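You operate a simulated robot arm through the tools that you are given. There is no shell and no other tool. Be economical: measure what you need, move in short steps, check, and stop when the job is done.

Carry out the task below with a simulated robot arm. There is one attempt and no reset: what you move stays moved.

Task
Take the green pouch labelled "Q205" from the top of the steel table with the air box and put it on the flat yellow pad.

It is judged by the outcome, as a careful person would: the job done as asked, and still so three seconds after it is handed in. It fails if anything else is knocked over, pushed out of place, dropped, spilled or broken.

Robot
A 7-joint arm with a two-finger parallel gripper, fixed in place. Base frame: the origin is at the foot of the arm, x ahead of it, y to its left, z up; the work surface is at about z = 0. Readings come in mm, degrees, newtons and seconds.
With the tool pointing down near the work surface it reaches from about 220 to 580 mm from the base axis. Its first joint turns from -66.0 to 66.0 degrees. Payload 2.5 kg.
The tool frame sits at the grasp point between the pads (the TCP): z along the fingers, y along the line on which they close. The tips reach 23 mm beyond it. The gripper opens to 94 mm. The fingers are 38 mm wide and 10 mm thick; the gripper's body (54 by 96 mm) begins 39 mm behind the TCP.
Orientation is that of the tool frame in the base frame, as a unit quaternion [w, x, y, z]. With the fingers straight down and closing along the base's y, the tool's x points along the base's -x, its y along +y and its z along -z.

Tools
- The arm moves only by the tool send_rows. Its argument "commands" is a list that holds one entry, the list of rows, each a list of 5 numbers: the shift along the base's x, y, z in units of 40 mm (1.0 is 40 mm), then the turn about the base's z in units of 4 degrees (1.0 is 4 degrees), then the gripper command, from -1 (shut) to 1 (fully open), values between in proportion. In form: [[[x, y, z, yaw, claw], ...]]. A call has 1 to 12 rows; each row shifts and turns the commanded pose from where the row before left it. A call with a number of a shift or a turn outside -1 to 1 is refused whole. A row lasts 0.2 s, in which the tool goes at most 50 mm and 8.6 degrees; a call with a longer step from one row to the next is refused whole, and so is a gripper value outside its range. A pose out of reach is approached as far as the arm can. The call stops where the force on the tool passes 40 N (or 10 N more than at its start, if that is more) or the arm is blocked; 0.2 s more then pass. Each finger travels about 108 mm/s and halts on what it meets, pressing with about 26 N; the grip force reading is that of the motor and also rises with nothing between the fingers. The clock runs only during rows and for 0.2 s after the last one: add rows that do not move to give the fingers time. The reply holds the time, the measured pose of the TCP, the force on the tool along the base axes, the opening and the grip force, in the units named above and with some noise.
- Cameras (640 x 400 px; columns grow to the right, rows downward): "scene" is fixed at [138.5, -422.4, 548.9]; the picture's right is [0.63, -0.77, 0.00], its down [-0.41, -0.34, -0.85] and it looks along [0.65, 0.53, -0.53] (base axes); focal length 326 px, centre (320, 200). "wrist" rides on the gripper at [87, 16, -74] in the tool frame; the picture's right is [-0.18, 0.98, 0.00], its down [-0.58, -0.11, -0.81] and it looks along [-0.79, -0.15, 0.59] (tool axes); focal length 243 px, centre (320, 200). There is no depth. A picture from a camera that has moved, and an enlarged one, comes with that camera's place and axes in the base frame and with its lens.
- capture(camera): a new picture of that camera. The clock stands still meanwhile.
- close_up(camera, box): a new picture of the part [left, top, right, bottom] of that camera's present view, enlarged. The clock stands still meanwhile.
- sign_off(): hands the job in; it is judged then, once.

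Go step by step. Nothing tells you positions but the pictures and the camera data: compare them with the known pose of the tool, close in by small moves and look again before you grip or let go. The budget is 90 turns and 36 pictures, counting those below and the enlarged ones. Unless the task says otherwise, let go and move clear before handing in, and close with one line.

The tools are called after "Request:" by a JSON object that holds its "fn" and its "kwargs". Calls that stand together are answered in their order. send_rows: Moves the arm, as the interface text tells. Its arguments: {"type":"object","properties":{"commands":{"type":"array","items":{"type":"array","items":{"type":"array","items":{"type":"number"}}}}},"required":["commands"]} The other tools are called the same way: capture (camera) takes a picture; close_up (camera, box) takes an enlarged picture of a part of a camera's view; sign_off () hands the job in.

At the start:

```text
clock: 0.0
tcp_pos: [425.0, -16.9, 262.5]
tcp_rot: [0.0, 0.0, 1.0, 0.001]
wrist_force: [0.4, 0.4, 1.1]
opening: 94.0
grip_force: 0.0
```

scene: 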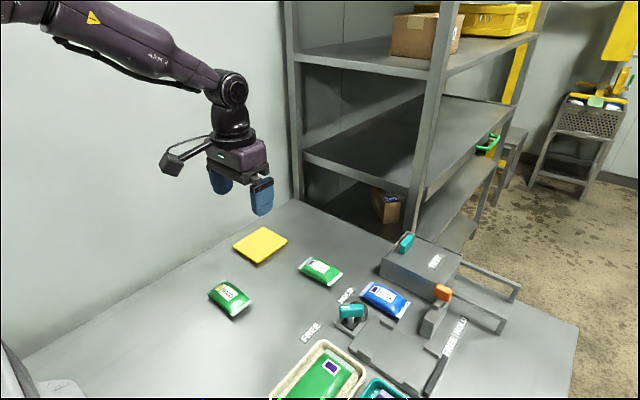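
wrist: 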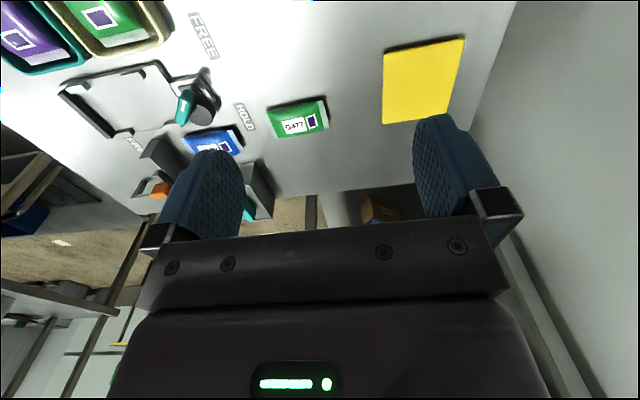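

I see several green pouches: two loose on the table and one in a tray. I'll enlarge the views to read the labels.

Request:
{"fn": "close_up", "kwargs": {"camera": "scene", "box": [190, 220, 350, 320]}}

Request:
{"fn": "close_up", "kwargs": {"camera": "scene", "box": [260, 220, 532, 400]}}

```text
4.00 times, centred on (270, 270) of scene
camera zoom: at [138.5, -422.4, 548.9], right [0.63, -0.77, 0.0], down [-0.41, -0.34, -0.85], along [0.65, 0.53, -0.53], focal length 1304 px, centre (520, -80)
```

zoom: 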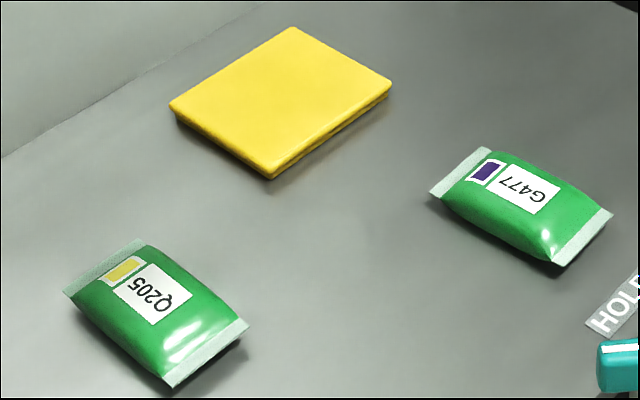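

```text
2.22 times, centred on (396, 310) of scene
camera zoom: at [138.5, -422.4, 548.9], right [0.63, -0.77, 0.0], down [-0.41, -0.34, -0.85], along [0.65, 0.53, -0.53], focal length 724 px, centre (151, -44)
```

zoom: 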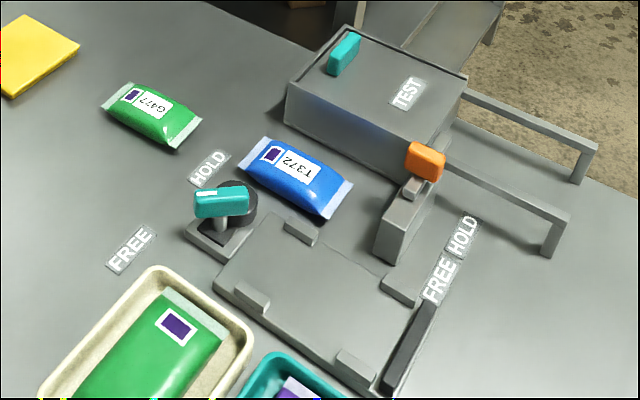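

Q205 is the loose pouch nearest the base, at about (380, 20) with its long axis along y and about 50 mm wide in x. The pad is centred near (538, 98). I'll turn the tool +90° to close along x and move over the pouch.

Request:
{"fn": "send_rows", "kwargs": {"commands": [[[-0.094, 0.077, -0.05, 1, 1], [-0.094, 0.077, -0.05, 1, 1], [-0.094, 0.077, -0.05, 1, 1], [-0.094, 0.077, -0.05, 1, 1], [-0.094, 0.077, -0.05, 1, 1], [-0.094, 0.077, -0.05, 1, 1], [-0.094, 0.077, -0.05, 1, 1], [-0.094, 0.077, -0.05, 1, 1], [-0.094, 0.077, -0.05, 1, 1], [-0.094, 0.077, -0.05, 1, 1], [-0.094, 0.077, -0.05, 1, 1], [-0.094, 0.077, -0.05, 1, 1]]]}}

Request:
{"fn": "send_rows", "kwargs": {"commands": [[[0, 0, -0.1, 1, 1], [0, 0, -0.1, 1, 1], [0, 0, -0.1, 1, 1], [0, 0, -0.1, 1, 1], [0, 0, -0.1, 1, 1], [0, 0, -0.1, 1, 1], [0, 0, -0.1, 1, 1], [0, 0, -0.1, 1, 1], [0, 0, -0.1, 1, 1], [0, 0, -0.1, 1, 1], [0, 0, 0, 0.5, 1], [0, 0, 0, 0, 1]]]}}

Request:
{"fn": "capture", "kwargs": {"camera": "wrist"}}

Request:
{"fn": "capture", "kwargs": {"camera": "scene"}}

```text
clock: 2.6
tcp_pos: [380.1, 20.1, 239.4]
tcp_rot: [0.001, -0.406, 0.914, -0.001]
wrist_force: [0.3, 0.2, 0.0]
opening: 94.2
grip_force: 0.1
```

```text
clock: 5.2
tcp_pos: [378.7, 20.1, 198.1]
tcp_rot: [0.0, -0.707, 0.707, 0.0]
wrist_force: [-0.3, -0.4, 0.4]
opening: 94.1
grip_force: 0.0
```

```text
31 pictures are left
camera wrist: at [363.6, -66.6, 273.5], right [-0.98, 0.18, 0.0], down [0.11, 0.58, 0.81], along [0.15, 0.79, -0.59], focal length 243 px, centre (320, 200)
```

wrist: 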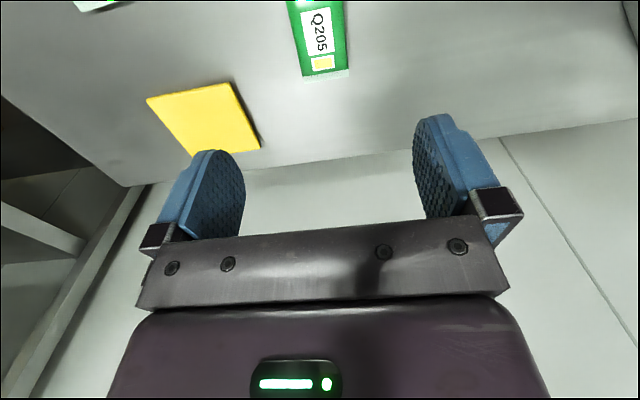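

```text
30 pictures are left
```

scene: 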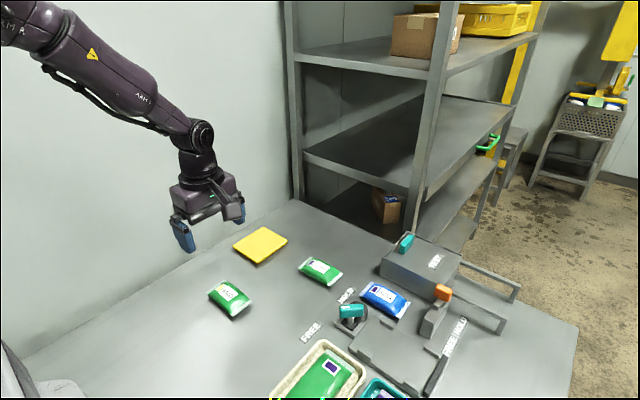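

The wrist view confirms the pouch's far end at about (382, 64), so the estimate holds. I'll descend partway above it and look.

Request:
{"fn": "send_rows", "kwargs": {"commands": [[[0.03, 0, -0.5, 0, 1], [0, 0, -0.5, 0, 1], [0, 0, -0.5, 0, 1], [0, 0, -0.5, 0, 1], [0, 0, -0.5, 0, 1], [0, 0, -0.4, 0, 1], [0, 0, 0, 0, 1]]]}}

Request:
{"fn": "capture", "kwargs": {"camera": "wrist"}}

Request:
{"fn": "close_up", "kwargs": {"camera": "scene", "box": [150, 200, 310, 340]}}

```text
clock: 6.8
tcp_pos: [382.0, 19.5, 82.6]
tcp_rot: [0.0, 0.707, -0.707, 0.0]
wrist_force: [-0.1, 0.3, 0.6]
opening: 93.9
grip_force: 0.0
```

```text
29 pictures are left
camera wrist: at [365.9, -67.3, 158.1], right [-0.98, 0.18, 0.0], down [0.11, 0.58, 0.81], along [0.15, 0.79, -0.59], focal length 243 px, centre (320, 200)
```

wrist: 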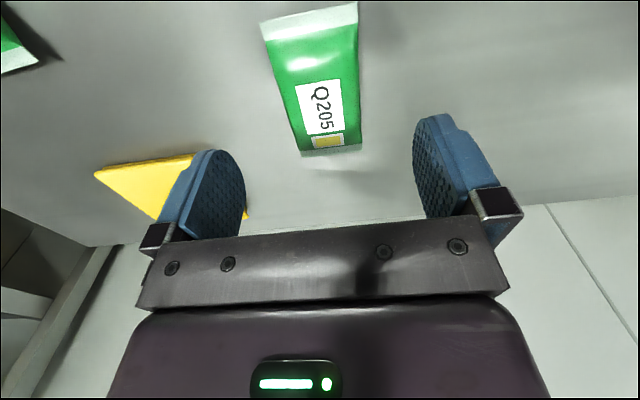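

```text
2.86 times, centred on (230, 270) of scene
camera zoom: at [138.6, -422.4, 548.9], right [0.63, -0.77, 0.0], down [-0.41, -0.34, -0.85], along [0.65, 0.53, -0.53], focal length 931 px, centre (577, 0)
```

zoom: 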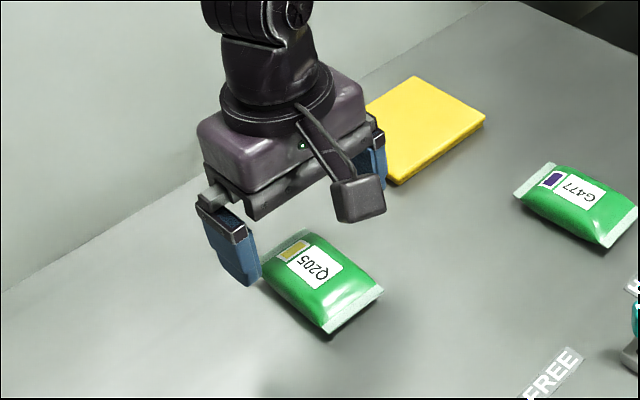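

The pouch centre is confirmed at about (381, 21), directly below the TCP. I'll descend to grasp height and close.

Request:
{"fn": "send_rows", "kwargs": {"commands": [[[0, 0.02, -0.4, 0, 1], [0, 0, -0.4, 0, 1], [0, 0, -0.35, 0, 1], [0, 0, -0.2, 0, 1], [0, 0, 0, 0, 1]]]}}

Request:
{"fn": "send_rows", "kwargs": {"commands": [[[0, 0, 0, 0, 0.5], [0, 0, 0, 0, 0], [0, 0, 0, 0, -0.5], [0, 0, 0, 0, -1], [0, 0, 0, 0, -1]]]}}

Request:
{"fn": "capture", "kwargs": {"camera": "wrist"}}

```text
clock: 8.0
tcp_pos: [379.6, 21.1, 27.8]
tcp_rot: [0.0, -0.706, 0.708, -0.001]
wrist_force: [0.4, 0.2, -0.2]
opening: 94.2
grip_force: 0.0
```

```text
clock: 9.2
tcp_pos: [380.4, 19.7, 27.7]
tcp_rot: [-0.001, -0.707, 0.707, 0.001]
wrist_force: [0.8, 0.5, -0.1]
opening: 49.2
grip_force: 25.8
```

```text
27 pictures are left
camera wrist: at [364.8, -65.9, 103.3], right [-0.98, 0.18, 0.0], down [0.11, 0.58, 0.81], along [0.15, 0.79, -0.59], focal length 243 px, centre (320, 200)
```

wrist: 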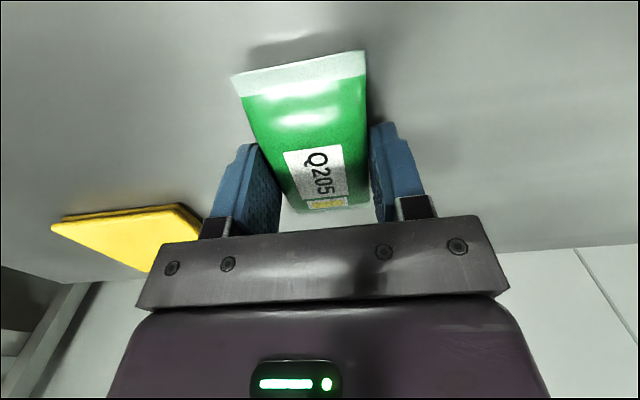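

The pouch is gripped at 49 mm with 26 N. I'll lift it and check the hold.

Request:
{"fn": "send_rows", "kwargs": {"commands": [[[0, 0, 0.2, 0, -1], [0, 0, 0.4, 0, -1], [0, 0, 0.5, 0, -1], [0, 0, 0.5, 0, -1], [0, 0, 0.5, 0, -1], [0, 0, 0.4, 0, -1], [0, 0, 0, 0, -1]]]}}

Request:
{"fn": "capture", "kwargs": {"camera": "wrist"}}

Request:
{"fn": "close_up", "kwargs": {"camera": "scene", "box": [150, 170, 310, 310]}}

```text
clock: 10.8
tcp_pos: [380.2, 19.7, 128.2]
tcp_rot: [0.0, -0.706, 0.708, 0.001]
wrist_force: [0.5, -0.2, -0.6]
opening: 48.9
grip_force: 25.8
```

```text
26 pictures are left
camera wrist: at [364.6, -65.9, 203.9], right [-0.98, 0.18, 0.0], down [0.11, 0.58, 0.81], along [0.15, 0.79, -0.59], focal length 243 px, centre (320, 200)
```

wrist: 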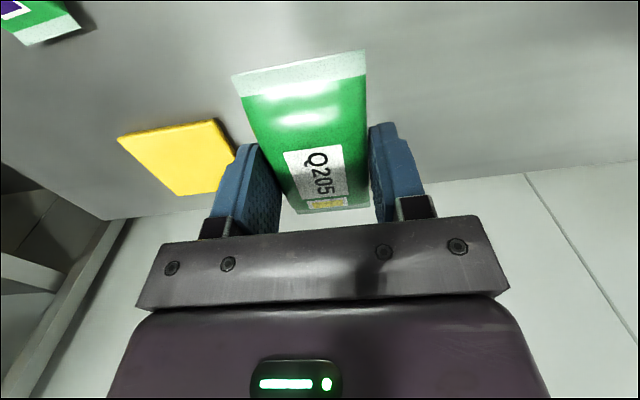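

```text
2.86 times, centred on (230, 240) of scene
camera zoom: at [138.5, -422.4, 548.9], right [0.63, -0.77, 0.0], down [-0.41, -0.34, -0.85], along [0.65, 0.53, -0.53], focal length 931 px, centre (577, 86)
```

zoom: 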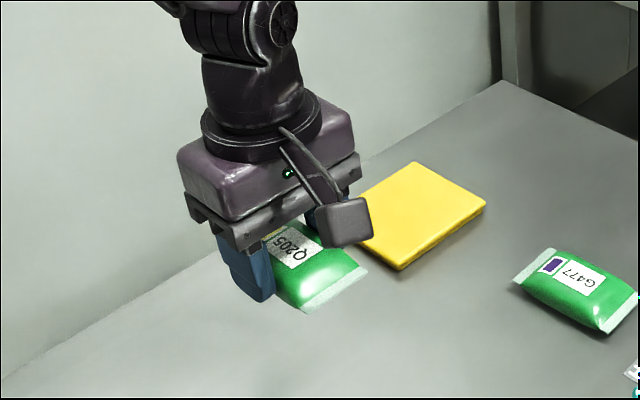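

The pouch is held and level. I'll carry it above the pad.

Request:
{"fn": "send_rows", "kwargs": {"commands": [[[0.3, 0.15, 0, 0, -1], [0.395, 0.196, 0, 0, -1], [0.395, 0.196, 0, 0, -1], [0.395, 0.196, 0, 0, -1], [0.395, 0.196, 0, 0, -1], [0.395, 0.196, 0, 0, -1], [0.395, 0.196, 0, 0, -1], [0.395, 0.196, 0, 0, -1], [0.395, 0.196, 0, 0, -1], [0.395, 0.196, 0, 0, -1], [0.095, 0.046, 0, 0, -1], [0, 0, 0, 0, -1]]]}}

Request:
{"fn": "capture", "kwargs": {"camera": "wrist"}}

Request:
{"fn": "close_up", "kwargs": {"camera": "scene", "box": [180, 150, 340, 290]}}

```text
clock: 13.4
tcp_pos: [538.0, 101.8, 129.1]
tcp_rot: [0.001, -0.707, 0.708, 0.0]
wrist_force: [-0.4, 0.1, -0.4]
opening: 49.2
grip_force: 26.2
```

```text
24 pictures are left
camera wrist: at [522.2, 13.9, 204.0], right [-0.98, 0.18, 0.0], down [0.11, 0.58, 0.81], along [0.15, 0.79, -0.59], focal length 243 px, centre (320, 200)
```

wrist: 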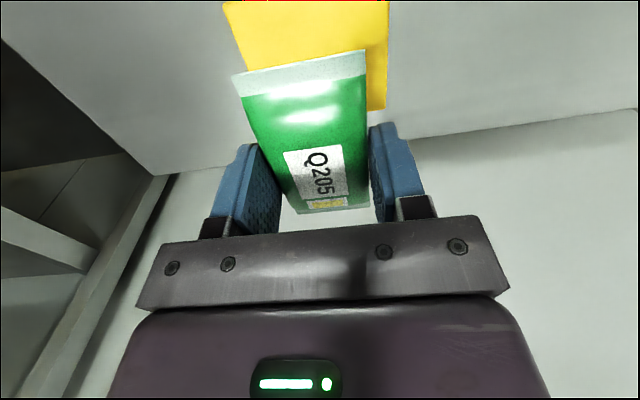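

```text
2.86 times, centred on (260, 220) of scene
camera zoom: at [138.6, -422.4, 548.9], right [0.63, -0.77, 0.0], down [-0.41, -0.34, -0.85], along [0.65, 0.53, -0.53], focal length 931 px, centre (491, 143)
```

zoom: 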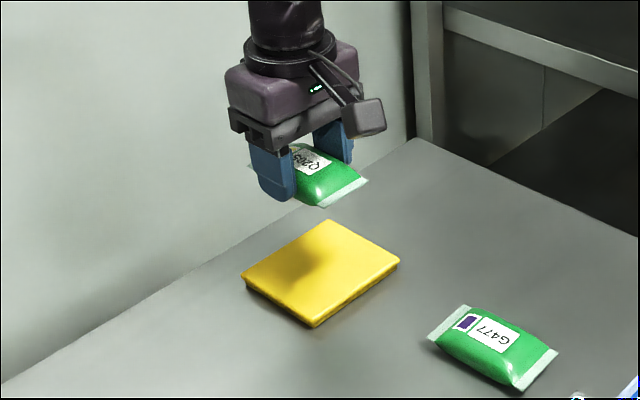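

The pad spans about x 487–590 and y 48–148, and the pouch is nearly centred over it. I'll correct y by about -3 mm and lower to just above the pad.

Request:
{"fn": "send_rows", "kwargs": {"commands": [[[0, -0.08, -0.3, 0, -1], [0, 0, -0.4, 0, -1], [0, 0, -0.4, 0, -1], [0, 0, -0.4, 0, -1], [0, 0, -0.3, 0, -1], [0, 0, -0.25, 0, -1], [0, 0, 0, 0, -1]]]}}

Request:
{"fn": "close_up", "kwargs": {"camera": "scene", "box": [200, 190, 320, 290]}}

```text
clock: 15.0
tcp_pos: [538.3, 95.4, 46.3]
tcp_rot: [-0.001, 0.707, -0.707, 0.0]
wrist_force: [0.2, -0.2, -0.9]
opening: 49.2
grip_force: 26.0
```

```text
4.00 times, centred on (260, 240) of scene
camera zoom: at [138.6, -422.4, 548.9], right [0.63, -0.77, 0.0], down [-0.41, -0.34, -0.85], along [0.65, 0.53, -0.53], focal length 1304 px, centre (560, 40)
```

zoom: 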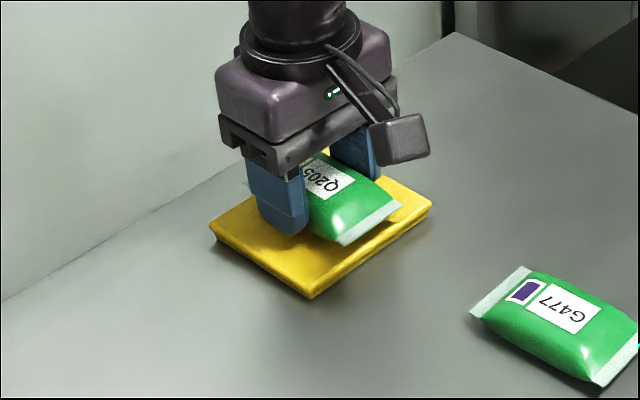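

The pouch is hovering a little above the pad. I'll lower it in small steps and watch the force.

Request:
{"fn": "send_rows", "kwargs": {"commands": [[[0, 0.03, -0.05, 0, -1], [0, 0, -0.05, 0, -1], [0, 0, 0, 0, -1]]]}}

Request:
{"fn": "send_rows", "kwargs": {"commands": [[[0, 0, -0.04, 0, -1], [0, 0, -0.04, 0, -1], [0, 0, 0, 0, -1]]]}}

Request:
{"fn": "close_up", "kwargs": {"camera": "scene", "box": [200, 190, 320, 290]}}

```text
clock: 15.8
tcp_pos: [538.8, 97.2, 41.4]
tcp_rot: [0.0, 0.707, -0.707, 0.0]
wrist_force: [-0.7, -0.9, -1.1]
opening: 49.1
grip_force: 26.8
```

```text
clock: 16.6
tcp_pos: [540.1, 97.8, 40.5]
tcp_rot: [0.001, -0.706, 0.708, -0.002]
wrist_force: [-5.8, -2.5, 18.8]
opening: 49.1
grip_force: 26.3
```

```text
4.00 times, centred on (260, 240) of scene
camera zoom: at [138.4, -422.4, 548.9], right [0.63, -0.77, 0.0], down [-0.41, -0.34, -0.85], along [0.65, 0.53, -0.53], focal length 1304 px, centre (560, 40)
```

zoom: 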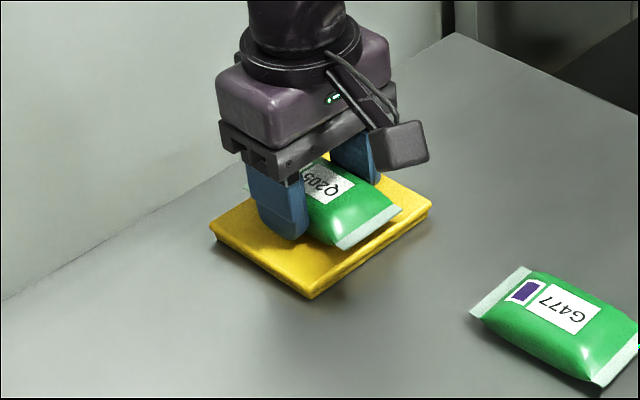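

The pouch is touching the pad, with about 19 N upward. I'll relieve the press slightly and then open slowly.

Request:
{"fn": "send_rows", "kwargs": {"commands": [[[0, 0, 0.05, 0, -1], [0, 0, 0, 0, -1]]]}}

Request:
{"fn": "send_rows", "kwargs": {"commands": [[[0, 0, 0, 0, 0.1], [0, 0, 0, 0, 0.2], [0, 0, 0, 0, 0.4], [0, 0, 0, 0, 0.7], [0, 0, 0, 0, 0.9], [0, 0, 0, 0, 0.9]]]}}

Request:
{"fn": "capture", "kwargs": {"camera": "wrist"}}

```text
clock: 17.2
tcp_pos: [539.7, 98.1, 41.2]
tcp_rot: [0.001, -0.706, 0.708, 0.0]
wrist_force: [3.7, -0.6, 8.8]
opening: 49.2
grip_force: 26.3
```

```text
clock: 18.6
tcp_pos: [538.2, 99.0, 41.3]
tcp_rot: [0.0, -0.706, 0.708, 0.0]
wrist_force: [1.4, 0.3, 0.2]
opening: 89.1
grip_force: 0.1
```

```text
20 pictures are left
camera wrist: at [523.0, 11.6, 116.4], right [-0.98, 0.19, 0.0], down [0.11, 0.58, 0.81], along [0.15, 0.79, -0.59], focal length 243 px, centre (320, 200)
```

wrist: 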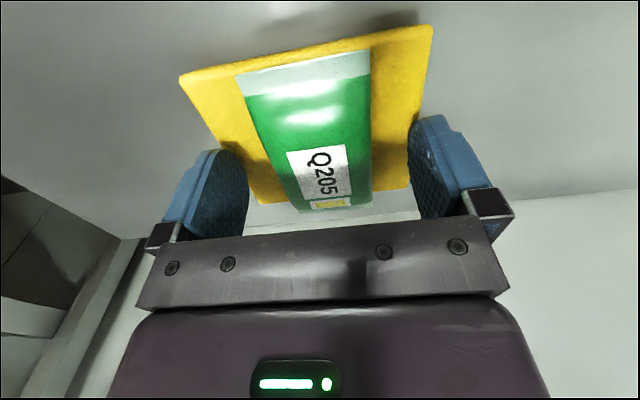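

The pouch is released on the pad. I'll raise the gripper straight up and check.

Request:
{"fn": "send_rows", "kwargs": {"commands": [[[0, 0, 0.2, 0, 0.9], [0, 0, 0.4, 0, 0.9], [0, 0, 0.5, 0, 0.9], [0, 0, 0.6, 0, 0.9], [0, 0, 0.6, 0, 0.9], [-0.5, -0.4, 0.6, 0, 0.9], [-0.5, -0.4, 0.6, 0, 0.9], [-0.5, -0.4, 0.5, 0, 0.9], [-0.5, -0.4, 0, 0, 0.9], [0, 0, 0, 0, 0.9]]]}}

Request:
{"fn": "close_up", "kwargs": {"camera": "scene", "box": [200, 190, 320, 290]}}

Request:
{"fn": "capture", "kwargs": {"camera": "wrist"}}

```text
clock: 20.8
tcp_pos: [457.6, 32.4, 202.3]
tcp_rot: [0.0, -0.707, 0.708, 0.0]
wrist_force: [0.0, -1.4, -0.7]
opening: 89.4
grip_force: 0.0
```

```text
4.00 times, centred on (260, 240) of scene
camera zoom: at [138.5, -422.4, 548.9], right [0.63, -0.77, 0.0], down [-0.41, -0.34, -0.85], along [0.65, 0.53, -0.53], focal length 1304 px, centre (560, 40)
```

zoom: 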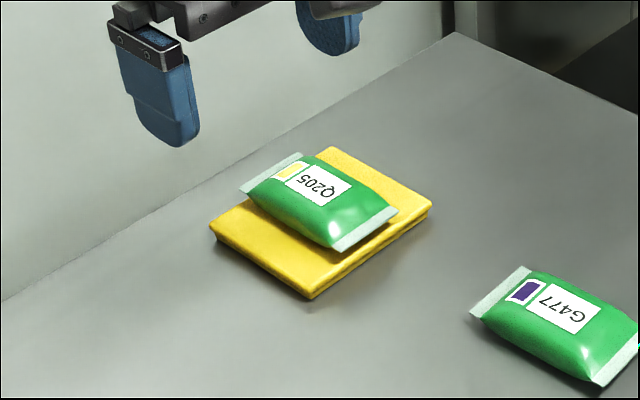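

```text
18 pictures are left
camera wrist: at [442.3, -53.6, 277.2], right [-0.98, 0.19, 0.0], down [0.11, 0.58, 0.81], along [0.15, 0.79, -0.59], focal length 243 px, centre (320, 200)
```

wrist: 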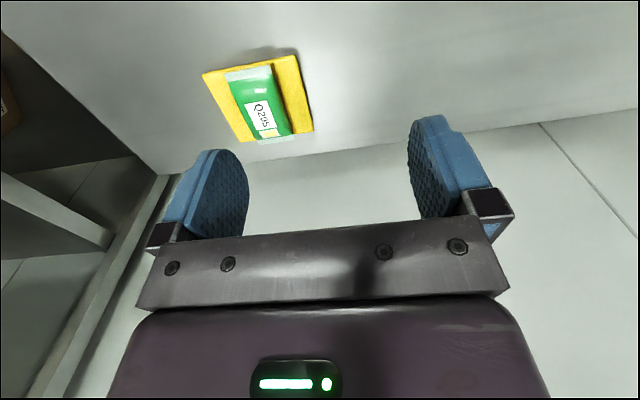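

The pouch labelled Q205 is resting flat within the pad. The pad and the neighbouring items haven't moved, and the gripper is clear, so I'm handing in.

Request:
{"fn": "sign_off", "kwargs": {}}

```text
The job is handed in.
```

The green pouch labelled "Q205" is on the flat yellow pad, released, with the gripper clear and nothing else disturbed in the final pictures.
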